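You operate a simulated robot arm through the tools that you are given. There is no shell and no other tool. Be economical: measure what you need, move in short steps, check, and stop when the job is done.

You are at the controls of a simulated two-armed robot. One attempt, no reset.

## Task
Wipe up the spill on the top of the brick wall with the blue cloth and put it back.

It is judged by the outcome, as a careful person would: the job done as asked, and still so three seconds after it is handed in. It fails if anything else is knocked over, pushed out of place, dropped, spilled or broken. Flat cloth is picked up by pressing the open fingertips on it (5 to 10 N) and closing them slowly along it; thin cloth reads only 2 to 8 mm in the jaws.

## Robot
Two 7-joint arms with two-finger parallel grippers on one trunk, on a base that drives. Base frame: it is fixed to the floor where the robot stands at the start and does not move with it; the origin is under the middle of the robot, x ahead of it, y to its left, z up. Readings come in m, degrees, newtons and seconds.
The left shoulder is at the start at [0.07, 0.163, 1.22], the right one opposite. Payload 3.43 kg a hand.
Tool frame (each hand has its own): the origin (TCP) lies between the finger pads and is the grasp point; the fingertips stand 0.034 m ahead of it; z points along the fingers, y is the line along which they close. The gripper opens to 0.128 m. The fingers are 0.024 m wide and 0.012 m thick; the gripper's body (0.048 by 0.13 m) begins 0.096 m behind the TCP.
Orientation is that of the tool frame in the base frame, as a unit quaternion [x, y, z, w]. With the fingers straight down and closing along the base's y, the tool's x points along the base's -x, its y along +y and its z along -z.

## Interface
- The arms move only by the tool arm_command. It takes "left_rows", "right_rows" or both (then of equal length, played together; a hand with none holds still); each is one flat list of numbers, 6 for each row, row after row: the shift along the base's x, y, z in m, then the turn, a rotation vector about the base's x, y, z in degrees. In form: [dx, dy, dz, ax, ay, az, dx, dy, dz, ax, ay, az, ...]. A call has 1 to 20 rows; each row shifts and turns the commanded pose from where the row before left it. "left_gripper" and "right_gripper" are, for a hand that has rows, the finger opening in m, from 0 to 0.128, set as the call begins (left out, the last holds). Rows are played at 5 a second. More than 0.05 m and 8.6 degrees between two rows, or a gripper value outside its range, and nothing of the call is played. Where a pose cannot be reached the arm comes as near as it can. A force on the tool above 40 N (or 10 N above the force at the start of the call, whichever is more), or a blocked arm, ends the call early, and 0.2 s more pass. The fingers move at their own pace (about 0.153 m/s each) and stop on an object; they squeeze with about 29 N. The grip force told is the motor's: it shows also when the fingers shut on nothing. Time passes only in rows, and 0.2 s behind the last, so rows that do not move let the fingers close. The reply holds the time, the measured pose of the TCP, the force on the tool along the base axes, the opening and the grip force, in the units named above and with some noise.
- Cameras (640 x 400 px; columns grow to the right, rows downward): "scene" is now at [0.1332, 0.0067, 1.4357]; the picture's right is [0.09, -1.00, 0.00], its down [-0.68, -0.06, -0.73] and it looks along [0.73, 0.07, -0.68] (base axes); focal length 250 px, centre (320, 200). "left" rides on the left gripper at [0.076, 0.011, -0.16] in its tool frame; the picture's right is [-0.15, 0.99, 0.00], its down [-0.88, -0.13, -0.46] and it looks along [-0.45, -0.07, 0.89] (tool axes); focal length 234 px, centre (320, 200). "right" rides on the right gripper at [0.076, -0.011, -0.16] in its tool frame; the picture's right is [0.15, 0.99, 0.00], its down [-0.88, 0.13, -0.46] and it looks along [-0.45, 0.07, 0.89] (tool axes); focal length 234 px, centre (320, 200). There is no depth. A picture from a camera that has moved, and an enlarged one, comes with that camera's place and axes in the base frame and with its lens.
- snapshot(camera): a new picture of that camera. The clock stands still meanwhile.
- move_column(by): slides the trunk up (or, below 0, down) by that many m; the arms and the scene camera ride with it, the base frame stays. It gives what a move gives, with no picture.
- drive_base(legs): drives the robot by 1 to 6 legs, each [ahead, left, turn to the left] in m, m and degrees, along the robot's own axes; the way and the turn of a leg run together, so that a leg with both is an arc; at most 1.5 m and 180 degrees a leg. The arms and the cameras ride along, it lands a little off, and it stops where it bumps. It gives what a move gives.
- pan_tilt(pan, tilt): turns the head with the scene camera to pan (to the left, within 86 degrees either way) and tilt (down, from -29 to 69), counted from straight ahead of the robot. It gives what a move gives.
- zoom(camera, box): a new picture of the part [left, top, right, bottom] of that camera's present view, enlarged. The clock stands still meanwhile.
- close_job(): hands the job in; it is judged then, once.

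Work in short steps. Places have to be worked out from the pictures, the camera data and where the tool is seen: move nearer, look again, correct. Check each grasp and each placing, and mend what went wrong. You have 120 turns and 88 pictures in all, those below and enlarged ones among them. Open the grippers and draw the arms clear of the work before you hand the job in, unless the task says otherwise; then end with one line.

The tools are called after ">>>" by a JSON object that holds its "method" and its "body". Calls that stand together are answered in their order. arm_command: Moves the arms, as the interface text tells. Its arguments: {"type":"object","properties":{"left_rows":{"type":"array","items":{"type":"number"}},"left_gripper":{"type":"number"},"right_rows":{"type":"array","items":{"type":"number"}},"right_gripper":{"type":"number"}},"required":[]} The other tools are called the same way: move_column (by) slides the trunk up or down; drive_base (legs) drives the base; pan_tilt (pan, tilt) turns the head that bears the scene camera; snapshot (camera) takes a picture; zoom (camera, box) takes an enlarged picture of a part of a camera's view; close_job () hands the job in.

At the start:

```text
t: 0.0
left_eef_pos: [0.5798, 0.4079, 1.0785]
left_tcp_rot: [-0.002, 1.0, 0.0, 0.0]
left_force: [-0.1, 0.0, 0.7]
left_opening: 0.1279
left_finger_force: 0.0
right_eef_pos: [0.5757, -0.1742, 1.1401]
right_tcp_rot: [0.0, 1.0, 0.001, -0.001]
right_force: [0.0, -0.9, -0.4]
right_opening: 0.1281
right_finger_force: 0.1
trunk travel left (down, up): [-0.7, 0.24]
robot x, y, heading: [0.0003, -0.006, -0.1]
head pan, tilt: [5.2, 43.0]
```

scene: 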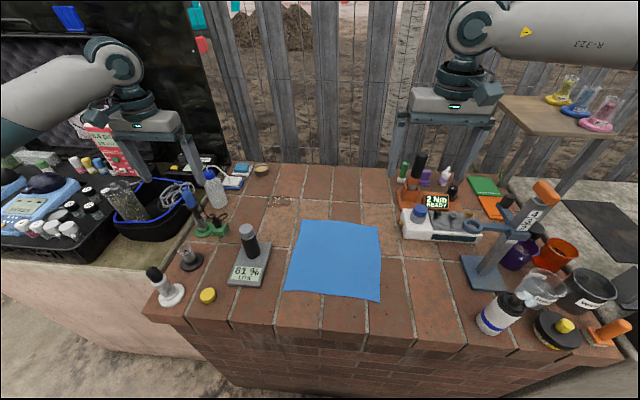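
right: 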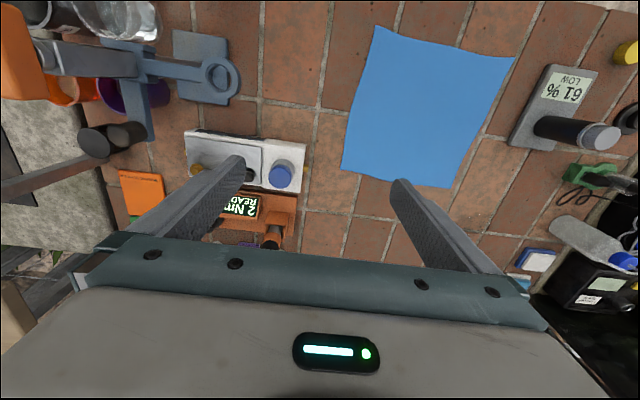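
left: 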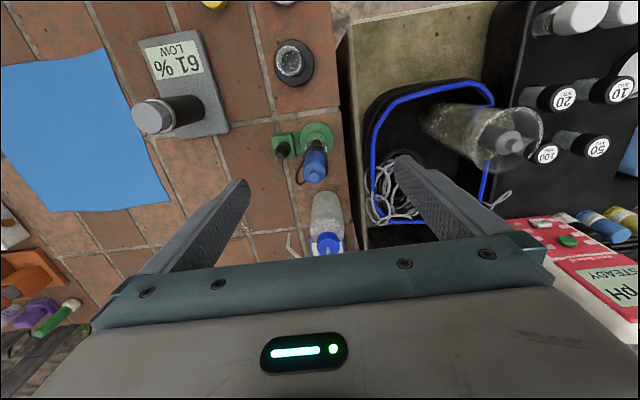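

The cloth lies flat in the middle of the wall; there is something speckled near pixel (283,200). I zoom in to find the spill.

>>> {"method": "zoom", "body": {"camera": "scene", "box": [220, 150, 420, 275]}}

>>> {"method": "zoom", "body": {"camera": "scene", "box": [130, 220, 450, 400]}}

```text
3.20 times, centred on (320, 212) of scene
camera zoom: at [0.1332, 0.0067, 1.4357], right [0.09, -1.0, 0.0], down [-0.68, -0.06, -0.73], along [0.73, 0.07, -0.68], focal length 799 px, centre (320, 160)
```

zoom: 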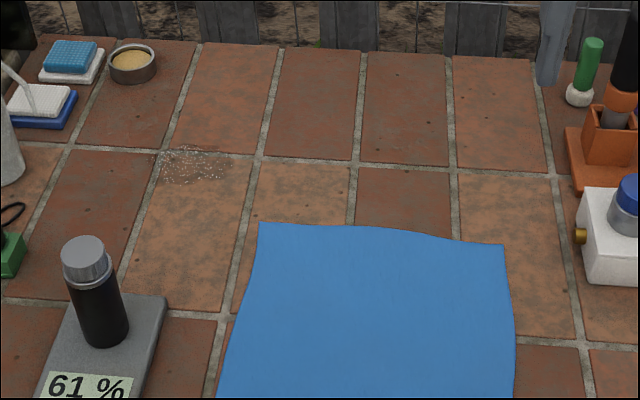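

```text
2.00 times, centred on (290, 310) of scene
camera zoom: at [0.1332, 0.0067, 1.4357], right [0.09, -1.0, 0.0], down [-0.68, -0.06, -0.73], along [0.73, 0.07, -0.68], focal length 499 px, centre (380, -20)
```

zoom: 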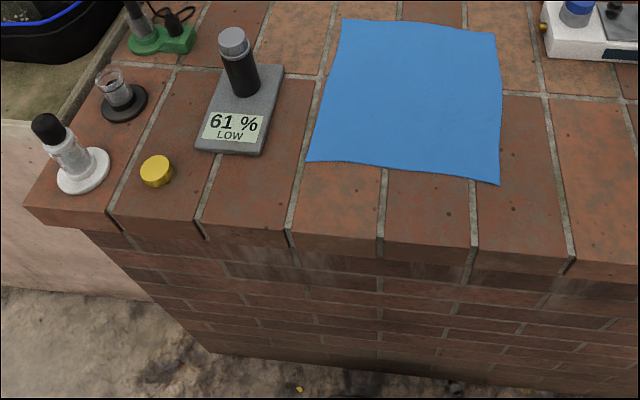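

The spill is a powder patch around (0.79, 0.22), about 8 cm × 6 cm. The cloth spans x 0.44–0.71, y −0.13–0.13. I plan to pinch both far corners, one with each hand, so it stays spread. First I move both hands above those corners.

>>> {"method": "arm_command", "body": {"left_rows": [0.0125, -0.039, 0, 0, 0, 0, 0.0125, -0.039, 0, 0, 0, 0, 0.0125, -0.039, 0, 0, 0, 0, 0.0125, -0.039, 0, 0, 0, 0, 0.0125, -0.039, 0, 0, 0, 0, 0.0125, -0.039, 0, 0, 0, 0, 0.0125, -0.039, 0, 0, 0, 0, 0.0125, -0.039, 0, 0, 0, 0, 0, 0, -0.03, 0, 0, 0, 0, 0, -0.03, 0, 0, 0, 0, 0, -0.03, 0, 0, 0, 0, 0, -0.03, 0, 0, 0], "right_rows": [0.013, 0.009, 0, 0, 0, 0, 0.013, 0.009, 0, 0, 0, 0, 0.013, 0.009, 0, 0, 0, 0, 0.013, 0.009, 0, 0, 0, 0, 0.013, 0.009, 0, 0, 0, 0, 0.013, 0.009, 0, 0, 0, 0, 0.013, 0.009, 0, 0, 0, 0, 0.013, 0.009, 0, 0, 0, 0, 0, 0, -0.045, 0, 0, 0, 0, 0, -0.045, 0, 0, 0, 0, 0, -0.045, 0, 0, 0, 0, 0, -0.045, 0, 0, 0], "left_gripper": 0.05, "right_gripper": 0.05}}

>>> {"method": "snapshot", "body": {"camera": "scene"}}

>>> {"method": "snapshot", "body": {"camera": "left"}}

>>> {"method": "snapshot", "body": {"camera": "right"}}

```text
t: 2.6
left_eef_pos: [0.6799, 0.0941, 0.9594]
left_tcp_rot: [0.0, 1.0, -0.001, 0.0]
left_force: [-0.1, 0.0, 0.2]
left_opening: 0.0499
left_finger_force: 0.1
right_eef_pos: [0.6864, -0.0982, 0.9699]
right_tcp_rot: [0.001, 1.0, 0.001, 0.008]
right_force: [0.2, -0.2, -0.1]
right_opening: 0.0499
right_finger_force: 0.1
trunk travel left (down, up): [-0.7, 0.24]
robot x, y, heading: [-0.0012, 0.0019, 0.2]
head pan, tilt: [5.2, 43.0]
```

```text
82 pictures are left
camera scene: at [0.133, 0.0072, 1.4387], right [0.09, -1.0, 0.0], down [-0.68, -0.06, -0.73], along [0.73, 0.07, -0.68], focal length 250 px, centre (320, 200)
```

scene: 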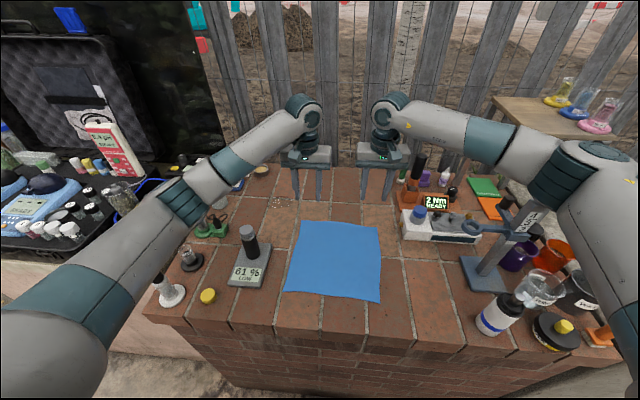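

```text
81 pictures are left
camera left: at [0.6031, 0.1046, 1.1189], right [0.15, 0.99, 0.0], down [0.88, -0.13, 0.46], along [0.45, -0.07, -0.89], focal length 234 px, centre (320, 200)
```

left: 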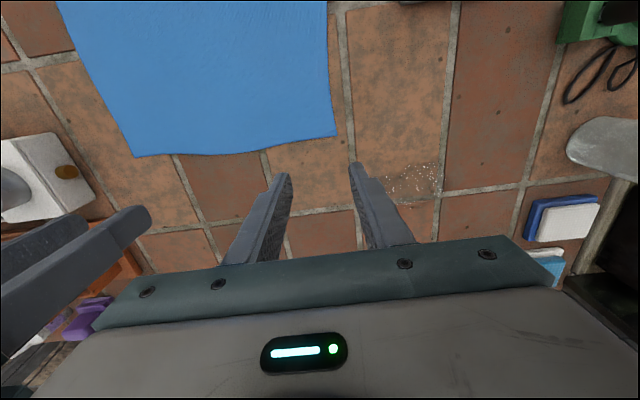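

```text
80 pictures are left
camera right: at [0.6088, -0.1109, 1.1294], right [-0.14, 0.99, 0.0], down [0.87, 0.13, 0.47], along [0.46, 0.07, -0.88], focal length 234 px, centre (320, 200)
```

right: 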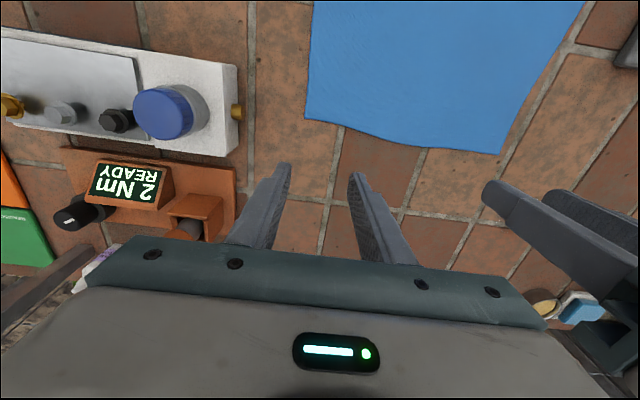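

Comparing the three cameras, they only agree if the wall top is at z≈0.85, not 0.80. That puts the cloth at x 0.42–0.665, y −0.12–0.117 and the spill near (0.735, 0.207). I shift both hands back over the corners and start down gently.

>>> {"method": "arm_command", "body": {"left_rows": [-0.022, -0.005, 0, 0, 0, 0, -0.023, -0.004, -0.01, 0, 0, 0, 0, 0, -0.02, 0, 0, 0, 0, 0, -0.02, 0, 0, 0, 0, 0, 0, 0, 0, 0], "right_rows": [-0.025, 0.004, 0, 0, 0, 0, -0.025, 0.004, -0.02, 0, 0, 0, 0, 0, -0.02, 0, 0, 0, 0, 0, -0.02, 0, 0, 0, 0, 0, 0, 0, 0, 0]}}

>>> {"method": "snapshot", "body": {"camera": "left"}}

>>> {"method": "snapshot", "body": {"camera": "right"}}

```text
t: 3.8
left_eef_pos: [0.6384, 0.102, 0.9123]
left_tcp_rot: [-0.005, 1.0, -0.005, 0.002]
left_force: [-0.4, 0.0, -0.6]
left_opening: 0.0497
left_finger_force: 0.1
right_eef_pos: [0.6628, -0.0759, 0.9602]
right_tcp_rot: [-0.006, 0.999, -0.004, 0.049]
right_force: [1.2, 0.5, -0.3]
right_opening: 0.0502
right_finger_force: 0.2
trunk travel left (down, up): [-0.7, 0.24]
robot x, y, heading: [0.0018, -0.002, 0.8]
head pan, tilt: [5.2, 43.0]
```

```text
79 pictures are left
camera left: at [0.5612, 0.1124, 1.0723], right [0.14, 0.99, -0.01], down [0.88, -0.12, 0.46], along [0.45, -0.07, -0.89], focal length 234 px, centre (320, 200)
```

left: 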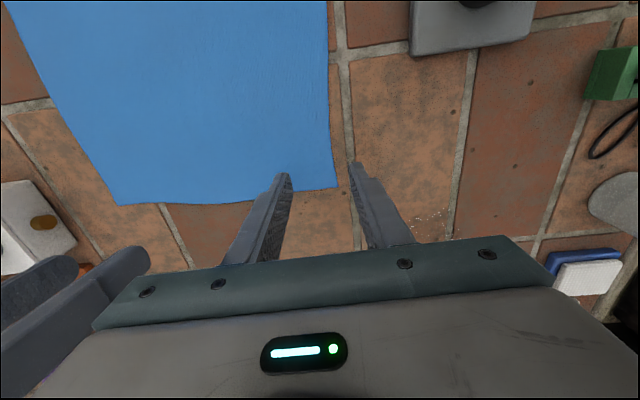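

```text
78 pictures are left
camera right: at [0.5722, -0.0887, 1.1135], right [-0.15, 0.99, -0.02], down [0.83, 0.14, 0.54], along [0.54, 0.07, -0.84], focal length 234 px, centre (320, 200)
```

right: 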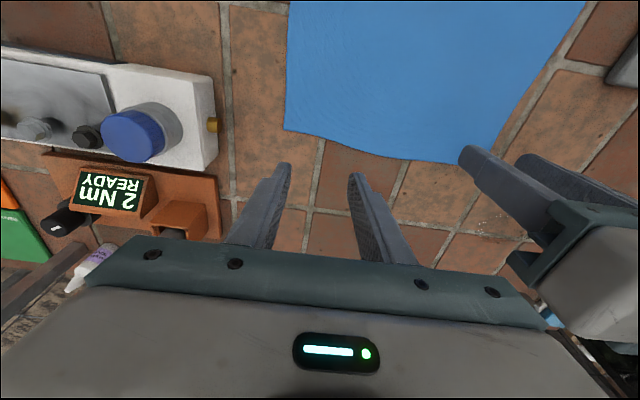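

The right hand lags and is tilted about 5.6°, so something may be blocking its arm. I look before moving on.

>>> {"method": "snapshot", "body": {"camera": "scene"}}

```text
77 pictures are left
camera scene: at [0.1345, 0.0209, 1.4402], right [0.1, -0.99, 0.01], down [-0.68, -0.08, -0.73], along [0.73, 0.07, -0.68], focal length 250 px, centre (320, 200)
```

scene: 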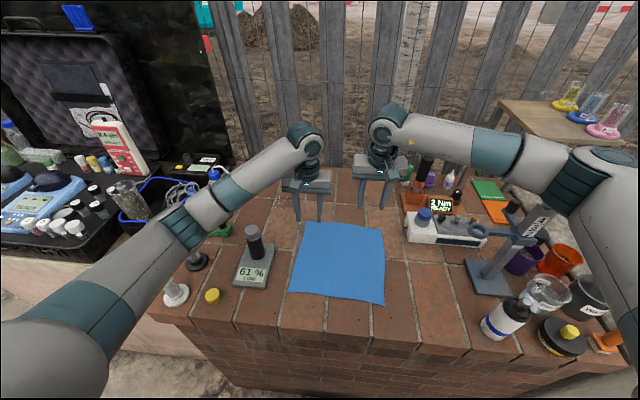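

The right forearm seems to be resting on the lamp stand. I reverse the right arm out along its path at once, and lift the left hand too so they stay clear of each other.

>>> {"method": "arm_command", "body": {"right_rows": [0, 0, 0.02, 0, 0, 0, 0, 0, 0.02, 0, 0, 0, 0.025, -0.004, 0.02, 0, 0, 0, 0.025, -0.004, 0, 0, 0, 0, 0, 0, 0.045, 0, 0, 0, 0, 0, 0.045, 0, 0, 0, 0, 0, 0.045, 0, 0, 0, 0, 0, 0.045, 0, 0, 0]}}

>>> {"method": "snapshot", "body": {"camera": "scene"}}

```text
t: 5.6
left_eef_pos: [0.6359, 0.0869, 0.908]
left_tcp_rot: [-0.001, 1.0, 0.0, 0.0]
left_force: [-0.1, -0.1, 0.0]
left_opening: 0.05
left_finger_force: 0.0
right_eef_pos: [0.6791, -0.0993, 1.142]
right_tcp_rot: [0.0, 1.0, -0.001, 0.0]
right_force: [-0.4, -1.1, 0.8]
right_opening: 0.0499
right_finger_force: 0.0
trunk travel left (down, up): [-0.7, 0.24]
robot x, y, heading: [0.0, -0.0006, -0.2]
head pan, tilt: [5.2, 43.0]
```

```text
76 pictures are left
camera scene: at [0.1322, 0.0073, 1.4355], right [0.09, -1.0, 0.0], down [-0.68, -0.06, -0.73], along [0.73, 0.07, -0.68], focal length 250 px, centre (320, 200)
```

scene: 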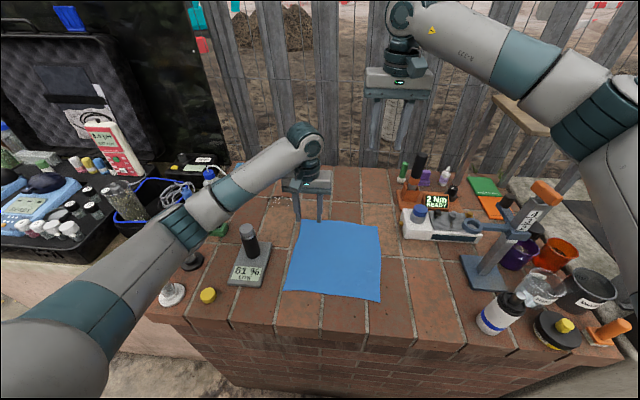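

The stand did not move and the base is back in place. Raising the trunk will lift both elbows and straighten the arms, so I raise it 0.18 m (hands ride up too) and then bring them back down, watching for contact.

>>> {"method": "move_column", "body": {"by": 0.18}}

>>> {"method": "snapshot", "body": {"camera": "scene"}}

```text
t: 7.6
left_eef_pos: [0.6373, 0.0862, 1.0867]
left_tcp_rot: [-0.001, 1.0, 0.0, 0.0]
left_force: [0.3, 0.1, 0.2]
left_opening: 0.0502
left_finger_force: 0.0
right_eef_pos: [0.6798, -0.0999, 1.3209]
right_tcp_rot: [0.0, 1.0, 0.001, -0.001]
right_force: [-0.1, -0.9, 0.2]
right_opening: 0.05
right_finger_force: 0.1
trunk travel left (down, up): [-0.88, 0.06]
robot x, y, heading: [0.0015, -0.0014, 0.2]
head pan, tilt: [5.2, 43.0]
```

```text
75 pictures are left
camera scene: at [0.1335, 0.0066, 1.6156], right [0.09, -1.0, 0.0], down [-0.68, -0.06, -0.73], along [0.73, 0.07, -0.68], focal length 250 px, centre (320, 200)
```

scene: 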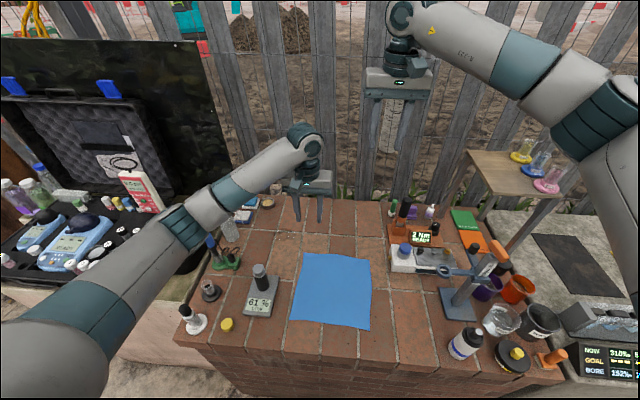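

Elbows are higher now. I lower the right hand to about z=1.0 over its corner and the left to 0.92, then check the elbow.

>>> {"method": "arm_command", "body": {"left_rows": [0, 0, -0.02, 0, 0, 0, 0, 0, -0.02, 0, 0, 0, 0, 0, -0.02, 0, 0, 0, 0, 0, -0.02, 0, 0, 0, 0, 0, -0.02, 0, 0, 0, 0, 0, -0.02, 0, 0, 0, 0, 0, -0.02, 0, 0, 0, 0, 0, -0.02, 0, 0, 0, 0, 0, 0, 0, 0, 0], "right_rows": [-0.005, 0.001, -0.04, 0, 0, 0, -0.005, 0.001, -0.04, 0, 0, 0, -0.005, 0.001, -0.04, 0, 0, 0, -0.006, 0.001, -0.04, 0, 0, 0, -0.006, 0.001, -0.04, 0, 0, 0, -0.006, 0.001, -0.04, 0, 0, 0, -0.006, 0.001, -0.04, 0, 0, 0, -0.006, 0, -0.04, 0, 0, 0, 0, 0, 0, 0, 0, 0]}}

>>> {"method": "snapshot", "body": {"camera": "scene"}}

```text
t: 9.6
left_eef_pos: [0.6368, 0.0876, 0.9273]
left_tcp_rot: [0.0, 1.0, 0.0, 0.0]
left_force: [-0.4, -0.4, 0.0]
left_opening: 0.0502
left_finger_force: 0.0
right_eef_pos: [0.6335, -0.0956, 1.0002]
right_tcp_rot: [-0.001, 1.0, 0.0, 0.0]
right_force: [0.6, 0.0, 0.1]
right_opening: 0.05
right_finger_force: 0.0
trunk travel left (down, up): [-0.88, 0.06]
robot x, y, heading: [0.0022, 0.0012, -0.2]
head pan, tilt: [5.2, 43.0]
```

```text
74 pictures are left
camera scene: at [0.133, 0.0068, 1.6157], right [0.09, -1.0, 0.0], down [-0.68, -0.06, -0.73], along [0.73, 0.07, -0.68], focal length 250 px, centre (320, 200)
```

scene: 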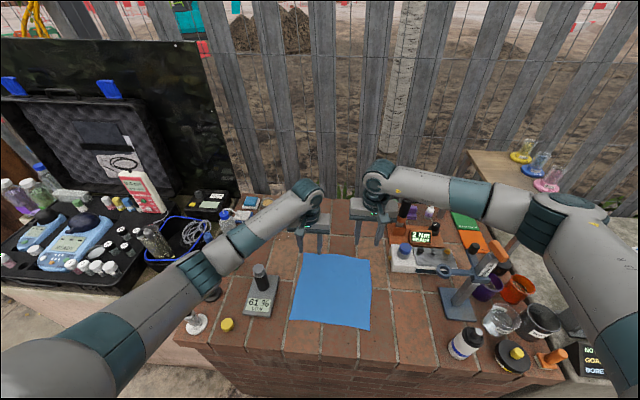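

Tracking is accurate and clear. I bring the right hand down to 0.90 and the left to 0.90.

>>> {"method": "arm_command", "body": {"left_rows": [0, 0, -0.005, 0, 0, 0, 0, 0, -0.005, 0, 0, 0, 0, 0, -0.005, 0, 0, 0, 0, 0, -0.005, 0, 0, 0, 0, 0, -0.005, 0, 0, 0], "right_rows": [0, 0.001, -0.02, 0, 0, 0, 0, 0.001, -0.02, 0, 0, 0, 0, 0.001, -0.02, 0, 0, 0, 0, 0, -0.02, 0, 0, 0, 0, 0, -0.018, 0, 0, 0]}}

>>> {"method": "snapshot", "body": {"camera": "left"}}

>>> {"method": "snapshot", "body": {"camera": "right"}}

```text
t: 10.8
left_eef_pos: [0.6368, 0.0874, 0.9029]
left_tcp_rot: [0.0, 1.0, 0.001, 0.0]
left_force: [-0.6, 0.4, -0.1]
left_opening: 0.0499
left_finger_force: 0.0
right_eef_pos: [0.6345, -0.0892, 0.9027]
right_tcp_rot: [0.0, 1.0, 0.0, 0.0]
right_force: [0.5, 0.0, 0.5]
right_opening: 0.0499
right_finger_force: 0.0
trunk travel left (down, up): [-0.88, 0.06]
robot x, y, heading: [-0.0018, -0.0042, 0.1]
head pan, tilt: [5.2, 43.0]
```

```text
73 pictures are left
camera left: at [0.5607, 0.0978, 1.0628], right [0.15, 0.99, 0.0], down [0.88, -0.13, 0.46], along [0.45, -0.07, -0.89], focal length 234 px, centre (320, 200)
```

left: 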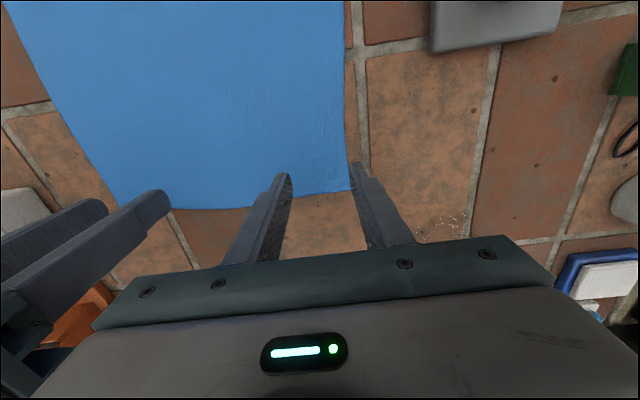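

```text
72 pictures are left
camera right: at [0.561, -0.1021, 1.0636], right [-0.15, 0.99, 0.0], down [0.88, 0.13, 0.46], along [0.45, 0.07, -0.89], focal length 234 px, centre (320, 200)
```

right: 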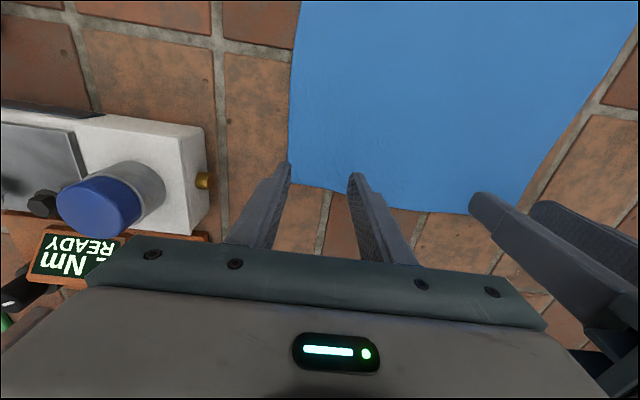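

Corners seen at about (0.66, 0.113) and (0.655, −0.115). I narrow the openings, shift inward and 1 cm back, and descend slowly to contact.

>>> {"method": "arm_command", "body": {"left_rows": [-0.01, -0.008, 0, 0, 0, 0, 0, 0, -0.005, 0, 0, 0, 0, 0, -0.005, 0, 0, 0, 0, 0, -0.003, 0, 0, 0, 0, 0, -0.002, 0, 0, 0, 0, 0, -0.002, 0, 0, 0, 0, 0, 0, 0, 0, 0], "right_rows": [-0.01, 0.01, 0, 0, 0, 0, 0, 0, -0.005, 0, 0, 0, 0, 0, -0.005, 0, 0, 0, 0, 0, -0.003, 0, 0, 0, 0, 0, -0.002, 0, 0, 0, 0, 0, -0.002, 0, 0, 0, 0, 0, 0, 0, 0, 0], "left_gripper": 0.036, "right_gripper": 0.036}}

```text
t: 12.4
left_eef_pos: [0.6258, 0.0795, 0.886]
left_tcp_rot: [-0.001, 1.0, 0.001, 0.001]
left_force: [0.5, 1.3, 0.3]
left_opening: 0.0362
left_finger_force: 0.0
right_eef_pos: [0.6258, -0.0799, 0.8866]
right_tcp_rot: [0.0, 1.0, -0.001, 0.0]
right_force: [-0.1, 0.4, 0.4]
right_opening: 0.036
right_finger_force: 0.0
trunk travel left (down, up): [-0.88, 0.06]
robot x, y, heading: [-0.0002, 0.0006, 0.1]
head pan, tilt: [5.2, 43.0]
```

No contact yet (tips at about 0.852). I go down further in 1 mm steps.

>>> {"method": "arm_command", "body": {"left_rows": [0, 0, -0.001, 0, 0, 0, 0, 0, -0.001, 0, 0, 0, 0, 0, -0.001, 0, 0, 0, 0, 0, -0.001, 0, 0, 0, 0, 0, 0, 0, 0, 0], "right_rows": [0, 0, -0.001, 0, 0, 0, 0, 0, -0.001, 0, 0, 0, 0, 0, -0.001, 0, 0, 0, 0, 0, -0.001, 0, 0, 0, 0, 0, 0, 0, 0, 0]}}

```text
t: 13.6
left_eef_pos: [0.6261, 0.0786, 0.8848]
left_tcp_rot: [0.0, 1.0, -0.001, 0.003]
left_force: [3.6, 3.2, 18.0]
left_opening: 0.0364
left_finger_force: 0.6
right_eef_pos: [0.6236, -0.0802, 0.8839]
right_tcp_rot: [0.0, 1.0, 0.0, 0.001]
right_force: [2.0, -0.2, 12.4]
right_opening: 0.0362
right_finger_force: 0.1
trunk travel left (down, up): [-0.88, 0.06]
robot x, y, heading: [0.0019, -0.0009, 0.1]
head pan, tilt: [5.2, 43.0]
```

Contact at TCP z≈0.885, with 18 N and 12 N. I ease off to about 8 N and close in stages.

>>> {"method": "arm_command", "body": {"left_rows": [0, 0, -0.0, 0, 0, 0, 0, 0, 0.0014, 0, 0, 0, 0, 0, 0, 0, 0, 0], "right_rows": [0, 0, 0, 0, 0, 0, 0, 0, 0.0007, 0, 0, 0, 0, 0, 0, 0, 0, 0]}}

>>> {"method": "arm_command", "body": {"left_rows": [0, 0, 0, 0, 0, 0, 0, 0, 0, 0, 0, 0], "right_rows": [0, 0, 0, 0, 0, 0, 0, 0, 0, 0, 0, 0], "left_gripper": 0.03, "right_gripper": 0.03}}

>>> {"method": "arm_command", "body": {"left_rows": [0, 0, 0, 0, 0, 0, 0, 0, 0, 0, 0, 0], "right_rows": [0, 0, 0, 0, 0, 0, 0, 0, 0, 0, 0, 0], "left_gripper": 0.024, "right_gripper": 0.024}}

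>>> {"method": "arm_command", "body": {"left_rows": [0, 0, 0, 0, 0, 0, 0, 0, 0, 0, 0, 0], "right_rows": [0, 0, 0, 0, 0, 0, 0, 0, 0, 0, 0, 0], "left_gripper": 0.018, "right_gripper": 0.018}}

>>> {"method": "arm_command", "body": {"left_rows": [0, 0, 0, 0, 0, 0, 0, 0, 0, 0, 0, 0], "right_rows": [0, 0, 0, 0, 0, 0, 0, 0, 0, 0, 0, 0], "left_gripper": 0.012, "right_gripper": 0.012}}

>>> {"method": "arm_command", "body": {"left_rows": [0, 0, 0, 0, 0, 0, 0, 0, 0, 0, 0, 0], "right_rows": [0, 0, 0, 0, 0, 0, 0, 0, 0, 0, 0, 0], "left_gripper": 0.006, "right_gripper": 0.006}}

>>> {"method": "arm_command", "body": {"left_rows": [0, 0, 0, 0, 0, 0, 0, 0, 0, 0, 0, 0], "right_rows": [0, 0, 0, 0, 0, 0, 0, 0, 0, 0, 0, 0], "left_gripper": 0, "right_gripper": 0}}

>>> {"method": "snapshot", "body": {"camera": "left"}}

>>> {"method": "snapshot", "body": {"camera": "right"}}

```text
t: 14.4
left_eef_pos: [0.6239, 0.0789, 0.885]
left_tcp_rot: [0.0, 1.0, -0.001, 0.001]
left_force: [3.8, 0.6, 17.4]
left_opening: 0.0361
left_finger_force: 0.1
right_eef_pos: [0.624, -0.0798, 0.8845]
right_tcp_rot: [0.0, 1.0, 0.0, 0.002]
right_force: [3.0, -0.5, 16.4]
right_opening: 0.036
right_finger_force: 0.2
trunk travel left (down, up): [-0.88, 0.06]
robot x, y, heading: [0.004, 0.0006, 0.1]
head pan, tilt: [5.2, 43.0]
```

```text
t: 15.0
left_eef_pos: [0.6244, 0.0774, 0.885]
left_tcp_rot: [0.0, 1.0, -0.001, 0.0]
left_force: [1.4, -2.1, 17.0]
left_opening: 0.0282
left_finger_force: 0.0
right_eef_pos: [0.6222, -0.0798, 0.8862]
right_tcp_rot: [0.0, 1.0, 0.001, 0.002]
right_force: [1.2, 2.9, 17.0]
right_opening: 0.0287
right_finger_force: 0.1
trunk travel left (down, up): [-0.88, 0.06]
robot x, y, heading: [0.0, -0.0009, 0.3]
head pan, tilt: [5.2, 43.0]
```

```text
t: 15.6
left_eef_pos: [0.624, 0.0786, 0.8839]
left_tcp_rot: [-0.001, 1.0, 0.0, 0.001]
left_force: [-1.1, -2.2, 15.4]
left_opening: 0.0229
left_finger_force: 0.0
right_eef_pos: [0.6223, -0.0793, 0.8852]
right_tcp_rot: [0.001, 1.0, 0.0, 0.001]
right_force: [-0.8, 1.6, 17.9]
right_opening: 0.0223
right_finger_force: 0.0
trunk travel left (down, up): [-0.88, 0.06]
robot x, y, heading: [-0.0013, 0.0005, -0.1]
head pan, tilt: [5.2, 43.0]
```

```text
t: 16.2
left_eef_pos: [0.6235, 0.078, 0.8857]
left_tcp_rot: [0.0, 1.0, -0.001, 0.001]
left_force: [-1.3, -2.7, 15.8]
left_opening: 0.0165
left_finger_force: 0.0
right_eef_pos: [0.6217, -0.0801, 0.8855]
right_tcp_rot: [0.0, 1.0, 0.0, 0.002]
right_force: [0.0, 1.6, 16.7]
right_opening: 0.0162
right_finger_force: 0.1
trunk travel left (down, up): [-0.88, 0.06]
robot x, y, heading: [0.0001, -0.0037, 0.3]
head pan, tilt: [5.2, 43.0]
```

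```text
t: 16.8
left_eef_pos: [0.624, 0.0796, 0.8851]
left_tcp_rot: [0.0, 1.0, 0.0, 0.002]
left_force: [0.5, -2.5, 14.4]
left_opening: 0.0111
left_finger_force: 0.1
right_eef_pos: [0.623, -0.0791, 0.8865]
right_tcp_rot: [-0.001, 1.0, 0.0, 0.001]
right_force: [-0.3, 2.2, 17.4]
right_opening: 0.0107
right_finger_force: 0.1
trunk travel left (down, up): [-0.88, 0.06]
robot x, y, heading: [-0.0013, 0.0001, 0.0]
head pan, tilt: [5.2, 43.0]
```

```text
t: 17.4
left_eef_pos: [0.6229, 0.078, 0.8856]
left_tcp_rot: [-0.001, 1.0, 0.0, 0.001]
left_force: [-0.7, -4.5, 13.1]
left_opening: 0.0065
left_finger_force: 0.8
right_eef_pos: [0.6228, -0.08, 0.8846]
right_tcp_rot: [0.0, 1.0, 0.0, 0.002]
right_force: [0.9, 4.3, 17.1]
right_opening: 0.0056
right_finger_force: 0.1
trunk travel left (down, up): [-0.88, 0.06]
robot x, y, heading: [-0.0011, -0.0031, 0.0]
head pan, tilt: [5.2, 43.0]
```

```text
t: 18.0
left_eef_pos: [0.6226, 0.0779, 0.8865]
left_tcp_rot: [0.0, 1.0, -0.001, 0.001]
left_force: [-1.3, -10.8, 15.5]
left_opening: 0.002
left_finger_force: 29.0
right_eef_pos: [0.6229, -0.0804, 0.8857]
right_tcp_rot: [0.0, 1.0, 0.001, 0.002]
right_force: [1.1, 7.8, 15.7]
right_opening: 0.0019
right_finger_force: 29.1
trunk travel left (down, up): [-0.88, 0.06]
robot x, y, heading: [-0.0, 0.0001, 0.3]
head pan, tilt: [5.2, 43.0]
```

```text
71 pictures are left
camera left: at [0.5468, 0.0884, 1.0456], right [0.15, 0.99, 0.0], down [0.88, -0.13, 0.46], along [0.45, -0.07, -0.89], focal length 234 px, centre (320, 200)
```

left: 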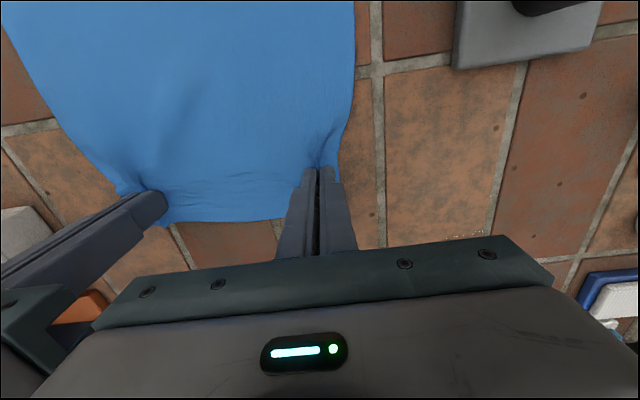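

```text
70 pictures are left
camera right: at [0.5476, -0.0921, 1.0458], right [-0.15, 0.99, 0.0], down [0.88, 0.13, 0.46], along [0.45, 0.07, -0.89], focal length 234 px, centre (320, 200)
```

right: 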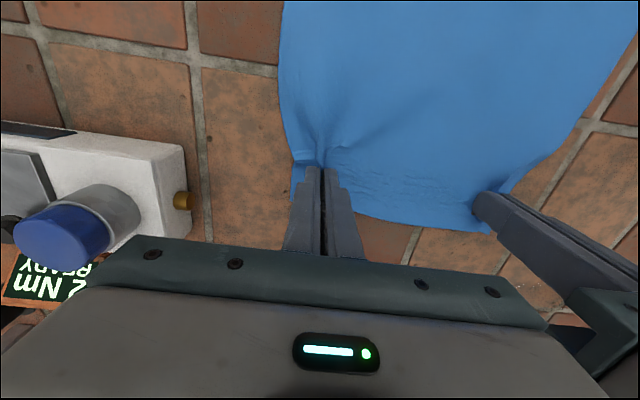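

Both hands hold the cloth (2 mm, 29 N). To keep it off the humidity meter at the left (far corner about (0.567, 0.188)), I lift about 1 cm, drag ahead 0.14 first, and only then go left.

>>> {"method": "arm_command", "body": {"left_rows": [0, 0, 0.006, 0, 0, 0, 0, 0, 0.008, 0, 0, 0, 0.02, 0, 0, 0, 0, 0, 0.02, 0, 0, 0, 0, 0, 0.02, 0, 0, 0, 0, 0, 0.02, 0, 0, 0, 0, 0, 0.02, 0, 0, 0, 0, 0, 0.02, 0, 0, 0, 0, 0, 0.02, 0, 0, 0, 0, 0, 0, 0, 0, 0, 0, 0], "right_rows": [0, 0, 0.006, 0, 0, 0, 0, 0, 0.008, 0, 0, 0, 0.02, 0, 0, 0, 0, 0, 0.02, 0, 0, 0, 0, 0, 0.02, 0, 0, 0, 0, 0, 0.02, 0, 0, 0, 0, 0, 0.02, 0, 0, 0, 0, 0, 0.02, 0, 0, 0, 0, 0, 0.02, 0, 0, 0, 0, 0, 0, 0, 0, 0, 0, 0]}}

>>> {"method": "snapshot", "body": {"camera": "scene"}}

```text
t: 20.2
left_eef_pos: [0.7668, 0.0783, 0.8953]
left_tcp_rot: [0.0, 1.0, -0.001, -0.001]
left_force: [-1.1, -10.5, -0.3]
left_opening: 0.0018
left_finger_force: 28.7
right_eef_pos: [0.7644, -0.0803, 0.8965]
right_tcp_rot: [-0.001, 1.0, 0.001, 0.0]
right_force: [0.2, 10.0, -0.1]
right_opening: 0.0021
right_finger_force: 29.4
trunk travel left (down, up): [-0.88, 0.06]
robot x, y, heading: [0.001, 0.0025, -0.2]
head pan, tilt: [5.2, 43.0]
```

```text
69 pictures are left
camera scene: at [0.1328, 0.0062, 1.6157], right [0.09, -1.0, 0.0], down [-0.68, -0.06, -0.73], along [0.73, 0.07, -0.68], focal length 250 px, centre (320, 200)
```

scene: 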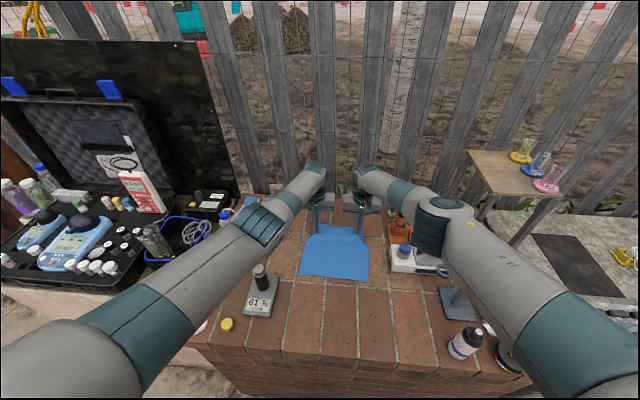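

Both arms reached. I relax the tension a little and shift both 0.13 m to the left, in the air.

>>> {"method": "arm_command", "body": {"left_rows": [0, 0.02, 0, 0, 0, 0, 0, 0.02, 0, 0, 0, 0, 0, 0.02, 0, 0, 0, 0, 0, 0.02, 0, 0, 0, 0, 0, 0.02, 0, 0, 0, 0, 0, 0.02, 0, 0, 0, 0, 0, 0.01, 0, 0, 0, 0, 0, 0, 0, 0, 0, 0], "right_rows": [0, 0.023, 0, 0, 0, 0, 0, 0.02, 0, 0, 0, 0, 0, 0.02, 0, 0, 0, 0, 0, 0.02, 0, 0, 0, 0, 0, 0.02, 0, 0, 0, 0, 0, 0.02, 0, 0, 0, 0, 0, 0.01, 0, 0, 0, 0, 0, 0, 0, 0, 0, 0]}}

>>> {"method": "snapshot", "body": {"camera": "scene"}}

>>> {"method": "snapshot", "body": {"camera": "left"}}

```text
t: 22.0
left_eef_pos: [0.7648, 0.2046, 0.897]
left_tcp_rot: [0.001, 1.0, -0.004, 0.0]
left_force: [-7.6, -29.3, 0.5]
left_opening: 0.0029
left_finger_force: 28.8
right_eef_pos: [0.7348, 0.0432, 0.9017]
right_tcp_rot: [-0.001, 1.0, 0.001, 0.0]
right_force: [8.2, 28.6, -0.7]
right_opening: 0.0023
right_finger_force: 29.2
right hand out of reach, approached as far as the arm can: row 2, 4, 5, 6
trunk travel left (down, up): [-0.88, 0.06]
robot x, y, heading: [-0.0011, 0.0011, 0.1]
head pan, tilt: [5.2, 43.0]
```

```text
68 pictures are left
camera scene: at [0.1335, 0.0059, 1.6156], right [0.09, -1.0, 0.0], down [-0.68, -0.06, -0.73], along [0.73, 0.07, -0.68], focal length 250 px, centre (320, 200)
```

scene: 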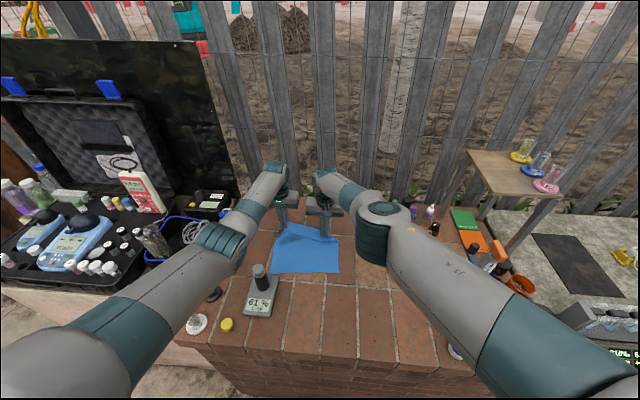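

```text
67 pictures are left
camera left: at [0.6898, 0.216, 1.0572], right [0.15, 0.99, -0.01], down [0.88, -0.13, 0.46], along [0.45, -0.07, -0.89], focal length 234 px, centre (320, 200)
```

left: 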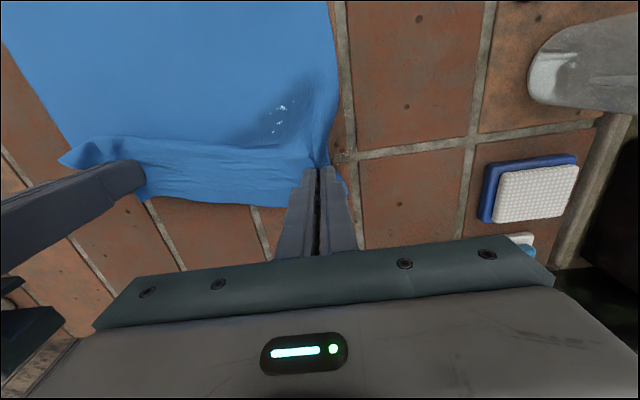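

The right arm is at its reach limit and is pulling on the cloth. I ease the right hand back to about (0.685, 0.058) and the left to (0.735, 0.208), which is over the spill, then lower both to contact.

>>> {"method": "arm_command", "body": {"right_rows": [-0.025, 0.002, 0, 0, 0, 0, -0.025, 0.002, 0, 0, 0, 0, -0.029, 0.003, 0, 0, 0, 0, 0, 0, -0.005, 0, 0, 0, 0, 0, -0.004, 0, 0, 0, 0, 0, -0.001, 0, 0, 0, 0, 0, 0, 0, 0, 0], "left_rows": [-0.01, 0, 0, 0, 0, 0, -0.01, 0, 0, 0, 0, 0, -0.01, 0, 0, 0, 0, 0, 0, 0, -0.005, 0, 0, 0, 0, 0, -0.005, 0, 0, 0, 0, 0, -0.002, 0, 0, 0, 0, 0, 0, 0, 0, 0]}}

>>> {"method": "snapshot", "body": {"camera": "left"}}

```text
t: 22.4
left_eef_pos: [0.7606, 0.196, 0.8979]
left_tcp_rot: [0.004, 1.0, -0.007, 0.0]
left_force: [-2.4, -13.3, 0.9]
left_opening: 0.0018
left_finger_force: 28.9
right_eef_pos: [0.7328, 0.0327, 0.9011]
right_tcp_rot: [0.018, 1.0, 0.001, 0.002]
right_force: [3.0, 12.4, -0.5]
right_opening: 0.0021
right_finger_force: 29.3
trunk travel left (down, up): [-0.88, 0.06]
robot x, y, heading: [-0.0024, -0.0009, -0.0]
head pan, tilt: [5.2, 43.0]
stopped in row 1 (left hand): the force on the tool passed its limit (the readings are from after the stop); the commanded pose is now the measured one
```

```text
66 pictures are left
camera left: at [0.685, 0.2098, 1.0584], right [0.15, 0.99, -0.02], down [0.88, -0.13, 0.46], along [0.45, -0.08, -0.89], focal length 234 px, centre (320, 200)
```

left: 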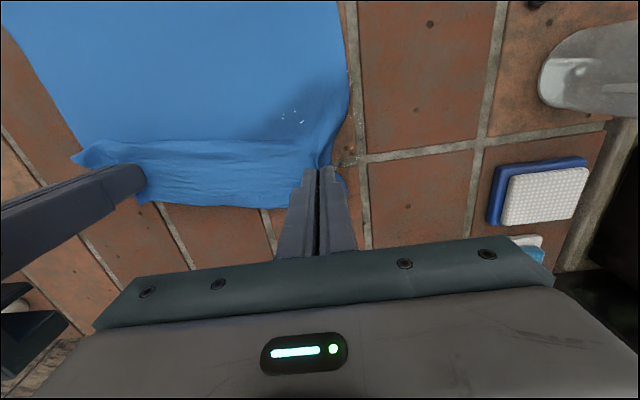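

The tension tripped the force guard, and the commands are now reset to the measured poses. I bring the right hand left and back in small steps first, to slacken the cloth.

>>> {"method": "arm_command", "body": {"right_rows": [0, 0.006, 0, 0, 0, 0, -0.01, 0.004, 0, 0, 0, 0, -0.01, 0.004, 0, 0, 0, 0, -0.01, 0.004, 0, 0, 0, 0, -0.008, 0.0, -0.003, 0, 0, 0, 0, 0, -0.005, 0, 0, 0, 0, 0, -0.005, 0, 0, 0, 0, 0, -0.002, 0, 0, 0, 0, 0, 0, 0, 0, 0], "left_rows": [0, 0, 0, 0, 0, 0, -0.004, 0, 0, 0, 0, 0, -0.008, 0, 0, 0, 0, 0, -0.008, 0, 0, 0, 0, 0, -0.006, 0, 0, 0, 0, 0, 0, 0, -0.005, 0, 0, 0, 0, 0, -0.005, 0, 0, 0, 0, 0, -0.003, 0, 0, 0, 0, 0, 0, 0, 0, 0]}}

>>> {"method": "snapshot", "body": {"camera": "left"}}

```text
t: 24.4
left_eef_pos: [0.7332, 0.2015, 0.8858]
left_tcp_rot: [0.002, 1.0, -0.006, 0.0]
left_force: [0.0, -0.3, 0.0]
left_opening: 0.0018
left_finger_force: 29.2
right_eef_pos: [0.6939, 0.0491, 0.8869]
right_tcp_rot: [0.02, 1.0, -0.002, 0.005]
right_force: [-1.3, -0.9, 12.9]
right_opening: 0.0024
right_finger_force: 28.9
trunk travel left (down, up): [-0.88, 0.06]
robot x, y, heading: [-0.0014, -0.0032, 0.2]
head pan, tilt: [5.2, 43.0]
```

```text
65 pictures are left
camera left: at [0.6569, 0.215, 1.0464], right [0.15, 0.99, -0.01], down [0.88, -0.13, 0.46], along [0.45, -0.08, -0.89], focal length 234 px, centre (320, 200)
```

left: 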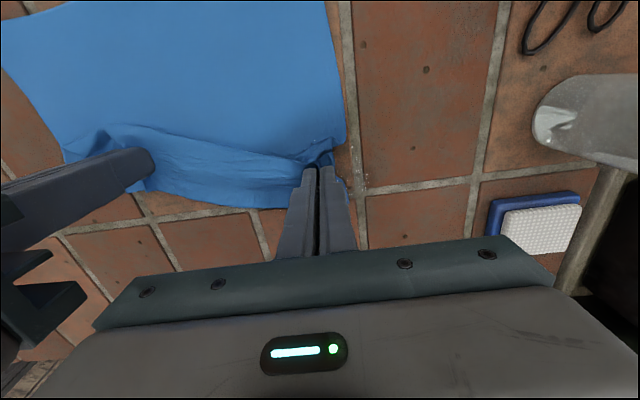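

Some grains show just left of the fingers at about (0.741, 0.236). I press the left fingertips a little more and scrub in y across the patch, with the right hand raised slightly and moving along.

>>> {"method": "arm_command", "body": {"left_rows": [0, 0, -0.003, 0, 0, 0, 0, 0.015, 0, 0, 0, 0, 0, 0.015, 0, 0, 0, 0, 0, 0.015, 0, 0, 0, 0, 0.01, 0, 0, 0, 0, 0, 0, -0.0142, 0, 0, 0, 0, 0, -0.0142, 0, 0, 0, 0, 0, -0.0142, 0, 0, 0, 0, 0, -0.0142, 0, 0, 0, 0, 0, -0.0142, 0, 0, 0, 0, 0, -0.0142, 0, 0, 0, 0, 0.01, 0, 0, 0, 0, 0, 0, 0.0142, 0, 0, 0, 0, 0, 0.0142, 0, 0, 0, 0, 0, 0.0142, 0, 0, 0, 0, 0, 0.0142, 0, 0, 0, 0, 0, 0.0142, 0, 0, 0, 0, 0, 0.0142, 0, 0, 0, 0], "right_rows": [0, 0.003, 0.004, 0, 0, 0, 0, 0.015, 0, 0, 0, 0, 0, 0.015, 0, 0, 0, 0, 0, 0.015, 0, 0, 0, 0, 0, 0, 0, 0, 0, 0, 0, -0.0142, 0, 0, 0, 0, 0, -0.0142, 0, 0, 0, 0, 0, -0.0142, 0, 0, 0, 0, 0, -0.0142, 0, 0, 0, 0, 0, -0.0142, 0, 0, 0, 0, 0, -0.0142, 0, 0, 0, 0, 0, 0, 0, 0, 0, 0, 0, 0.0142, 0, 0, 0, 0, 0, 0.0142, 0, 0, 0, 0, 0, 0.0142, 0, 0, 0, 0, 0, 0.0142, 0, 0, 0, 0, 0, 0.0142, 0, 0, 0, 0, 0, 0.0142, 0, 0, 0, 0]}}

>>> {"method": "snapshot", "body": {"camera": "left"}}

```text
t: 28.1
left_eef_pos: [0.7529, 0.244, 0.8866]
left_tcp_rot: [0.002, 1.0, -0.007, 0.002]
left_force: [1.2, -10.0, 27.9]
left_opening: 0.0019
left_finger_force: 29.1
right_eef_pos: [0.6922, 0.0984, 0.8916]
right_tcp_rot: [0.02, 1.0, -0.002, 0.005]
right_force: [0.2, 1.0, -0.4]
right_opening: 0.002
right_finger_force: 29.1
trunk travel left (down, up): [-0.88, 0.06]
robot x, y, heading: [0.0, 0.0018, -0.2]
head pan, tilt: [5.2, 43.0]
```

```text
64 pictures are left
camera left: at [0.6756, 0.2578, 1.0452], right [0.15, 0.99, -0.01], down [0.88, -0.13, 0.46], along [0.45, -0.08, -0.89], focal length 234 px, centre (320, 200)
```

left: 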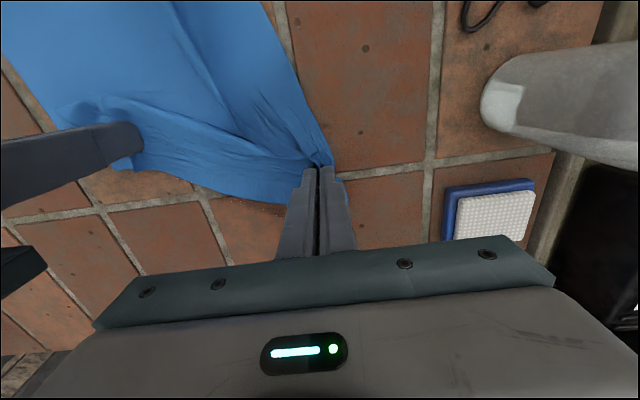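

Pressing is a bit strong (28 N). A few grains remain near (0.768, 0.18); I zoom to check.

>>> {"method": "zoom", "body": {"camera": "left", "box": [160, 100, 400, 250]}}

```text
2.67 times, centred on (280, 175) of left
camera zoom: at [0.6756, 0.2578, 1.0452], right [0.15, 0.99, -0.01], down [0.88, -0.13, 0.46], along [0.45, -0.08, -0.89], focal length 624 px, centre (427, 267)
```

zoom: 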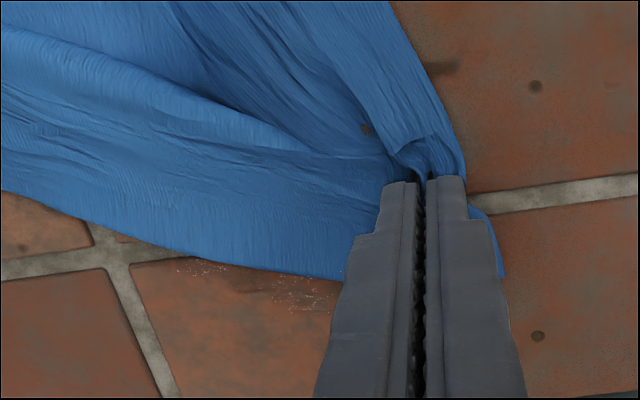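

Remaining grains lie around (0.762–0.785, 0.16–0.20), which is near the left arm's reach limit. I look straight down to see whether the base has room to drive ahead a few cm.

>>> {"method": "arm_command", "body": {"left_rows": [0, 0, 0.006, 0, 0, 0, 0, 0, 0.006, 0, 0, 0], "right_rows": [0, 0, 0.004, 0, 0, 0, 0, 0, 0.004, 0, 0, 0]}}

>>> {"method": "pan_tilt", "body": {"pan": 0, "tilt": 69}}

>>> {"method": "snapshot", "body": {"camera": "scene"}}

```text
t: 28.8
left_eef_pos: [0.752, 0.2499, 0.8923]
left_tcp_rot: [0.001, 1.0, -0.005, -0.002]
left_force: [0.0, -2.3, 0.1]
left_opening: 0.0019
left_finger_force: 29.1
right_eef_pos: [0.6947, 0.099, 0.8978]
right_tcp_rot: [0.019, 1.0, -0.003, 0.003]
right_force: [1.5, 2.1, -0.5]
right_opening: 0.0019
right_finger_force: 29.0
trunk travel left (down, up): [-0.88, 0.06]
robot x, y, heading: [0.0023, 0.0049, 0.1]
head pan, tilt: [5.2, 43.0]
```

```text
t: 29.6
left_eef_pos: [0.7543, 0.2464, 0.8956]
left_tcp_rot: [0.002, 1.0, -0.005, -0.001]
left_force: [-0.6, -1.8, -1.2]
left_opening: 0.0019
left_finger_force: 29.5
right_eef_pos: [0.6966, 0.0984, 0.8964]
right_tcp_rot: [0.02, 1.0, -0.002, 0.003]
right_force: [0.4, 1.5, 0.4]
right_opening: 0.0018
right_finger_force: 28.9
trunk travel left (down, up): [-0.88, 0.06]
robot x, y, heading: [0.0003, -0.0021, -0.0]
head pan, tilt: [0.0, 68.8]
```

```text
62 pictures are left
camera scene: at [0.107, -0.0008, 1.584], right [0.0, -1.0, 0.0], down [-0.93, 0.0, -0.36], along [0.36, 0.0, -0.93], focal length 250 px, centre (320, 200)
```

scene: 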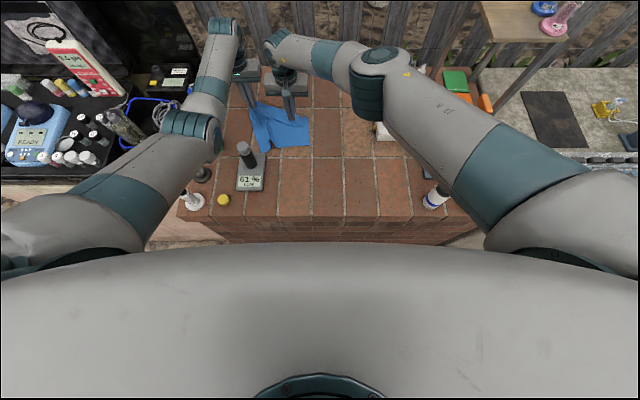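

The base front isn't visible, so I won't drive. Instead I tilt the left fingers 10° forward to gain reach, go to (0.78, 0.185), and lower to light contact.

>>> {"method": "arm_command", "body": {"left_rows": [0.006, -0.015, 0.0, 0, -5, 0, 0.006, -0.015, 0, 0, -5, 0, 0.007, -0.016, 0, 0, 0, 0, 0.007, -0.016, 0, 0, 0, 0, 0, 0, -0.003, 0, 0, 0, 0, 0, -0.003, 0, 0, 0, 0, 0, -0.003, 0, 0, 0, 0, 0, 0, 0, 0, 0], "right_rows": [0.006, -0.016, 0, 0, 0, 0, 0.006, -0.016, 0, 0, 0, 0, 0.006, -0.017, 0, 0, 0, 0, 0.006, -0.016, 0, 0, 0, 0, 0, 0, -0.002, 0, 0, 0, 0, 0, -0.002, 0, 0, 0, 0, 0, 0, 0, 0, 0, 0, 0, 0, 0, 0, 0]}}

>>> {"method": "snapshot", "body": {"camera": "left"}}

```text
t: 31.4
left_eef_pos: [0.7806, 0.1837, 0.8869]
left_tcp_rot: [0.002, 0.996, -0.007, 0.089]
left_force: [-6.4, -11.7, 13.5]
left_opening: 0.0019
left_finger_force: 29.0
right_eef_pos: [0.717, 0.0344, 0.897]
right_tcp_rot: [0.02, 1.0, -0.002, 0.004]
right_force: [6.0, 13.4, -1.4]
right_opening: 0.0019
right_finger_force: 29.2
trunk travel left (down, up): [-0.88, 0.06]
robot x, y, heading: [-0.0018, 0.0026, 0.3]
head pan, tilt: [0.0, 68.8]
```

```text
61 pictures are left
camera left: at [0.6773, 0.1969, 1.0309], right [0.15, 0.99, 0.01], down [0.79, -0.13, 0.61], along [0.6, -0.08, -0.8], focal length 234 px, centre (320, 200)
```

left: 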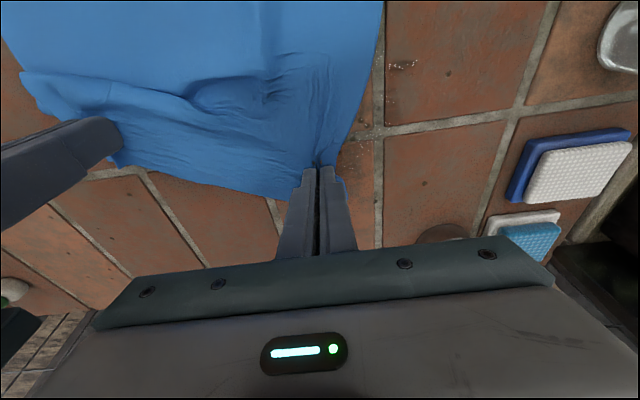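

Reached and in contact at 13 N. Grains are visible also at about (0.708, 0.249) and (0.745, 0.224). I scrub this far band first, y 0.145–0.235.

>>> {"method": "arm_command", "body": {"left_rows": [0, -0.012, 0, 0, 0, 0, 0, -0.013, 0, 0, 0, 0, 0, -0.013, 0, 0, 0, 0, 0, 0.015, 0, 0, 0, 0, 0, 0.015, 0, 0, 0, 0, 0, 0.015, 0, 0, 0, 0, 0, 0.015, 0, 0, 0, 0, 0, 0.015, 0, 0, 0, 0, 0, 0.015, 0, 0, 0, 0, -0.012, 0, 0, 0, 0, 0, 0, -0.015, 0, 0, 0, 0, 0, -0.015, 0, 0, 0, 0, 0, -0.015, 0, 0, 0, 0, 0, -0.015, 0, 0, 0, 0, 0, -0.015, 0, 0, 0, 0, 0, -0.015, 0, 0, 0, 0], "right_rows": [0, -0.006, 0, 0, 0, 0, 0, -0.013, 0, 0, 0, 0, 0, -0.013, 0, 0, 0, 0, 0, 0.015, 0, 0, 0, 0, -0.003, 0.015, 0, 0, 0, 0, -0.003, 0.015, 0, 0, 0, 0, -0.003, 0.015, 0, 0, 0, 0, -0.003, 0.015, 0, 0, 0, 0, -0.003, 0.015, 0, 0, 0, 0, -0.003, 0, 0, 0, 0, 0, 0, -0.015, 0, 0, 0, 0, 0, -0.015, 0, 0, 0, 0, 0, -0.015, 0, 0, 0, 0, 0, -0.015, 0, 0, 0, 0, 0, -0.015, 0, 0, 0, 0, 0, -0.015, 0, 0, 0, 0]}}

>>> {"method": "snapshot", "body": {"camera": "left"}}

```text
t: 34.9
left_eef_pos: [0.7646, 0.1463, 0.8866]
left_tcp_rot: [0.002, 0.996, -0.006, 0.086]
left_force: [-4.8, -6.8, 4.4]
left_opening: 0.0019
left_finger_force: 28.8
right_eef_pos: [0.7, -0.0006, 0.8963]
right_tcp_rot: [0.02, 1.0, -0.003, 0.003]
right_force: [4.2, 7.6, 0.1]
right_opening: 0.0021
right_finger_force: 29.0
trunk travel left (down, up): [-0.88, 0.06]
robot x, y, heading: [-0.004, -0.0018, -0.1]
head pan, tilt: [0.0, 68.8]
```

```text
60 pictures are left
camera left: at [0.6631, 0.1593, 1.0316], right [0.15, 0.99, 0.01], down [0.79, -0.13, 0.6], along [0.6, -0.08, -0.8], focal length 234 px, centre (320, 200)
```

left: 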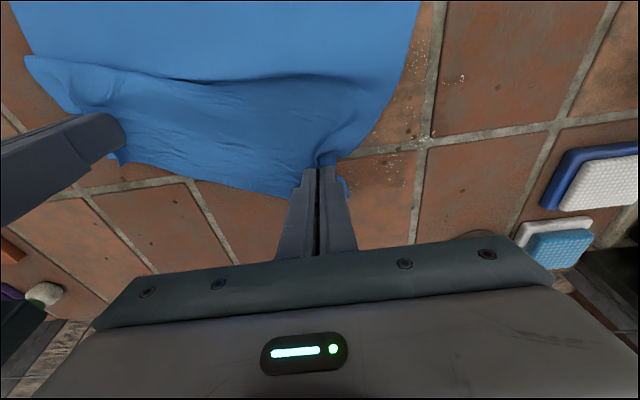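

>>> {"method": "zoom", "body": {"camera": "left", "box": [320, 40, 500, 240]}}

```text
2.00 times, centred on (410, 140) of left
camera zoom: at [0.6631, 0.1593, 1.0316], right [0.15, 0.99, 0.01], down [0.79, -0.13, 0.6], along [0.6, -0.08, -0.8], focal length 468 px, centre (140, 320)
```

zoom: 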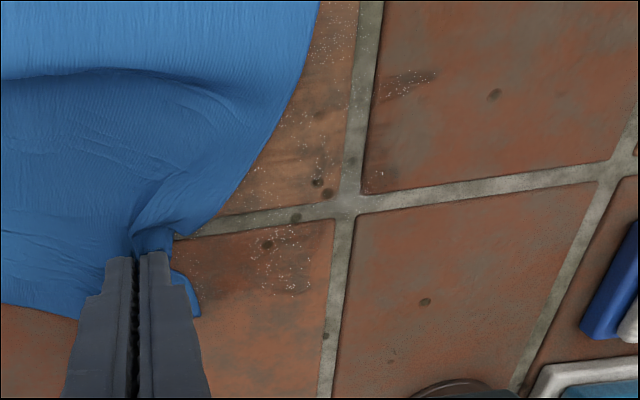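

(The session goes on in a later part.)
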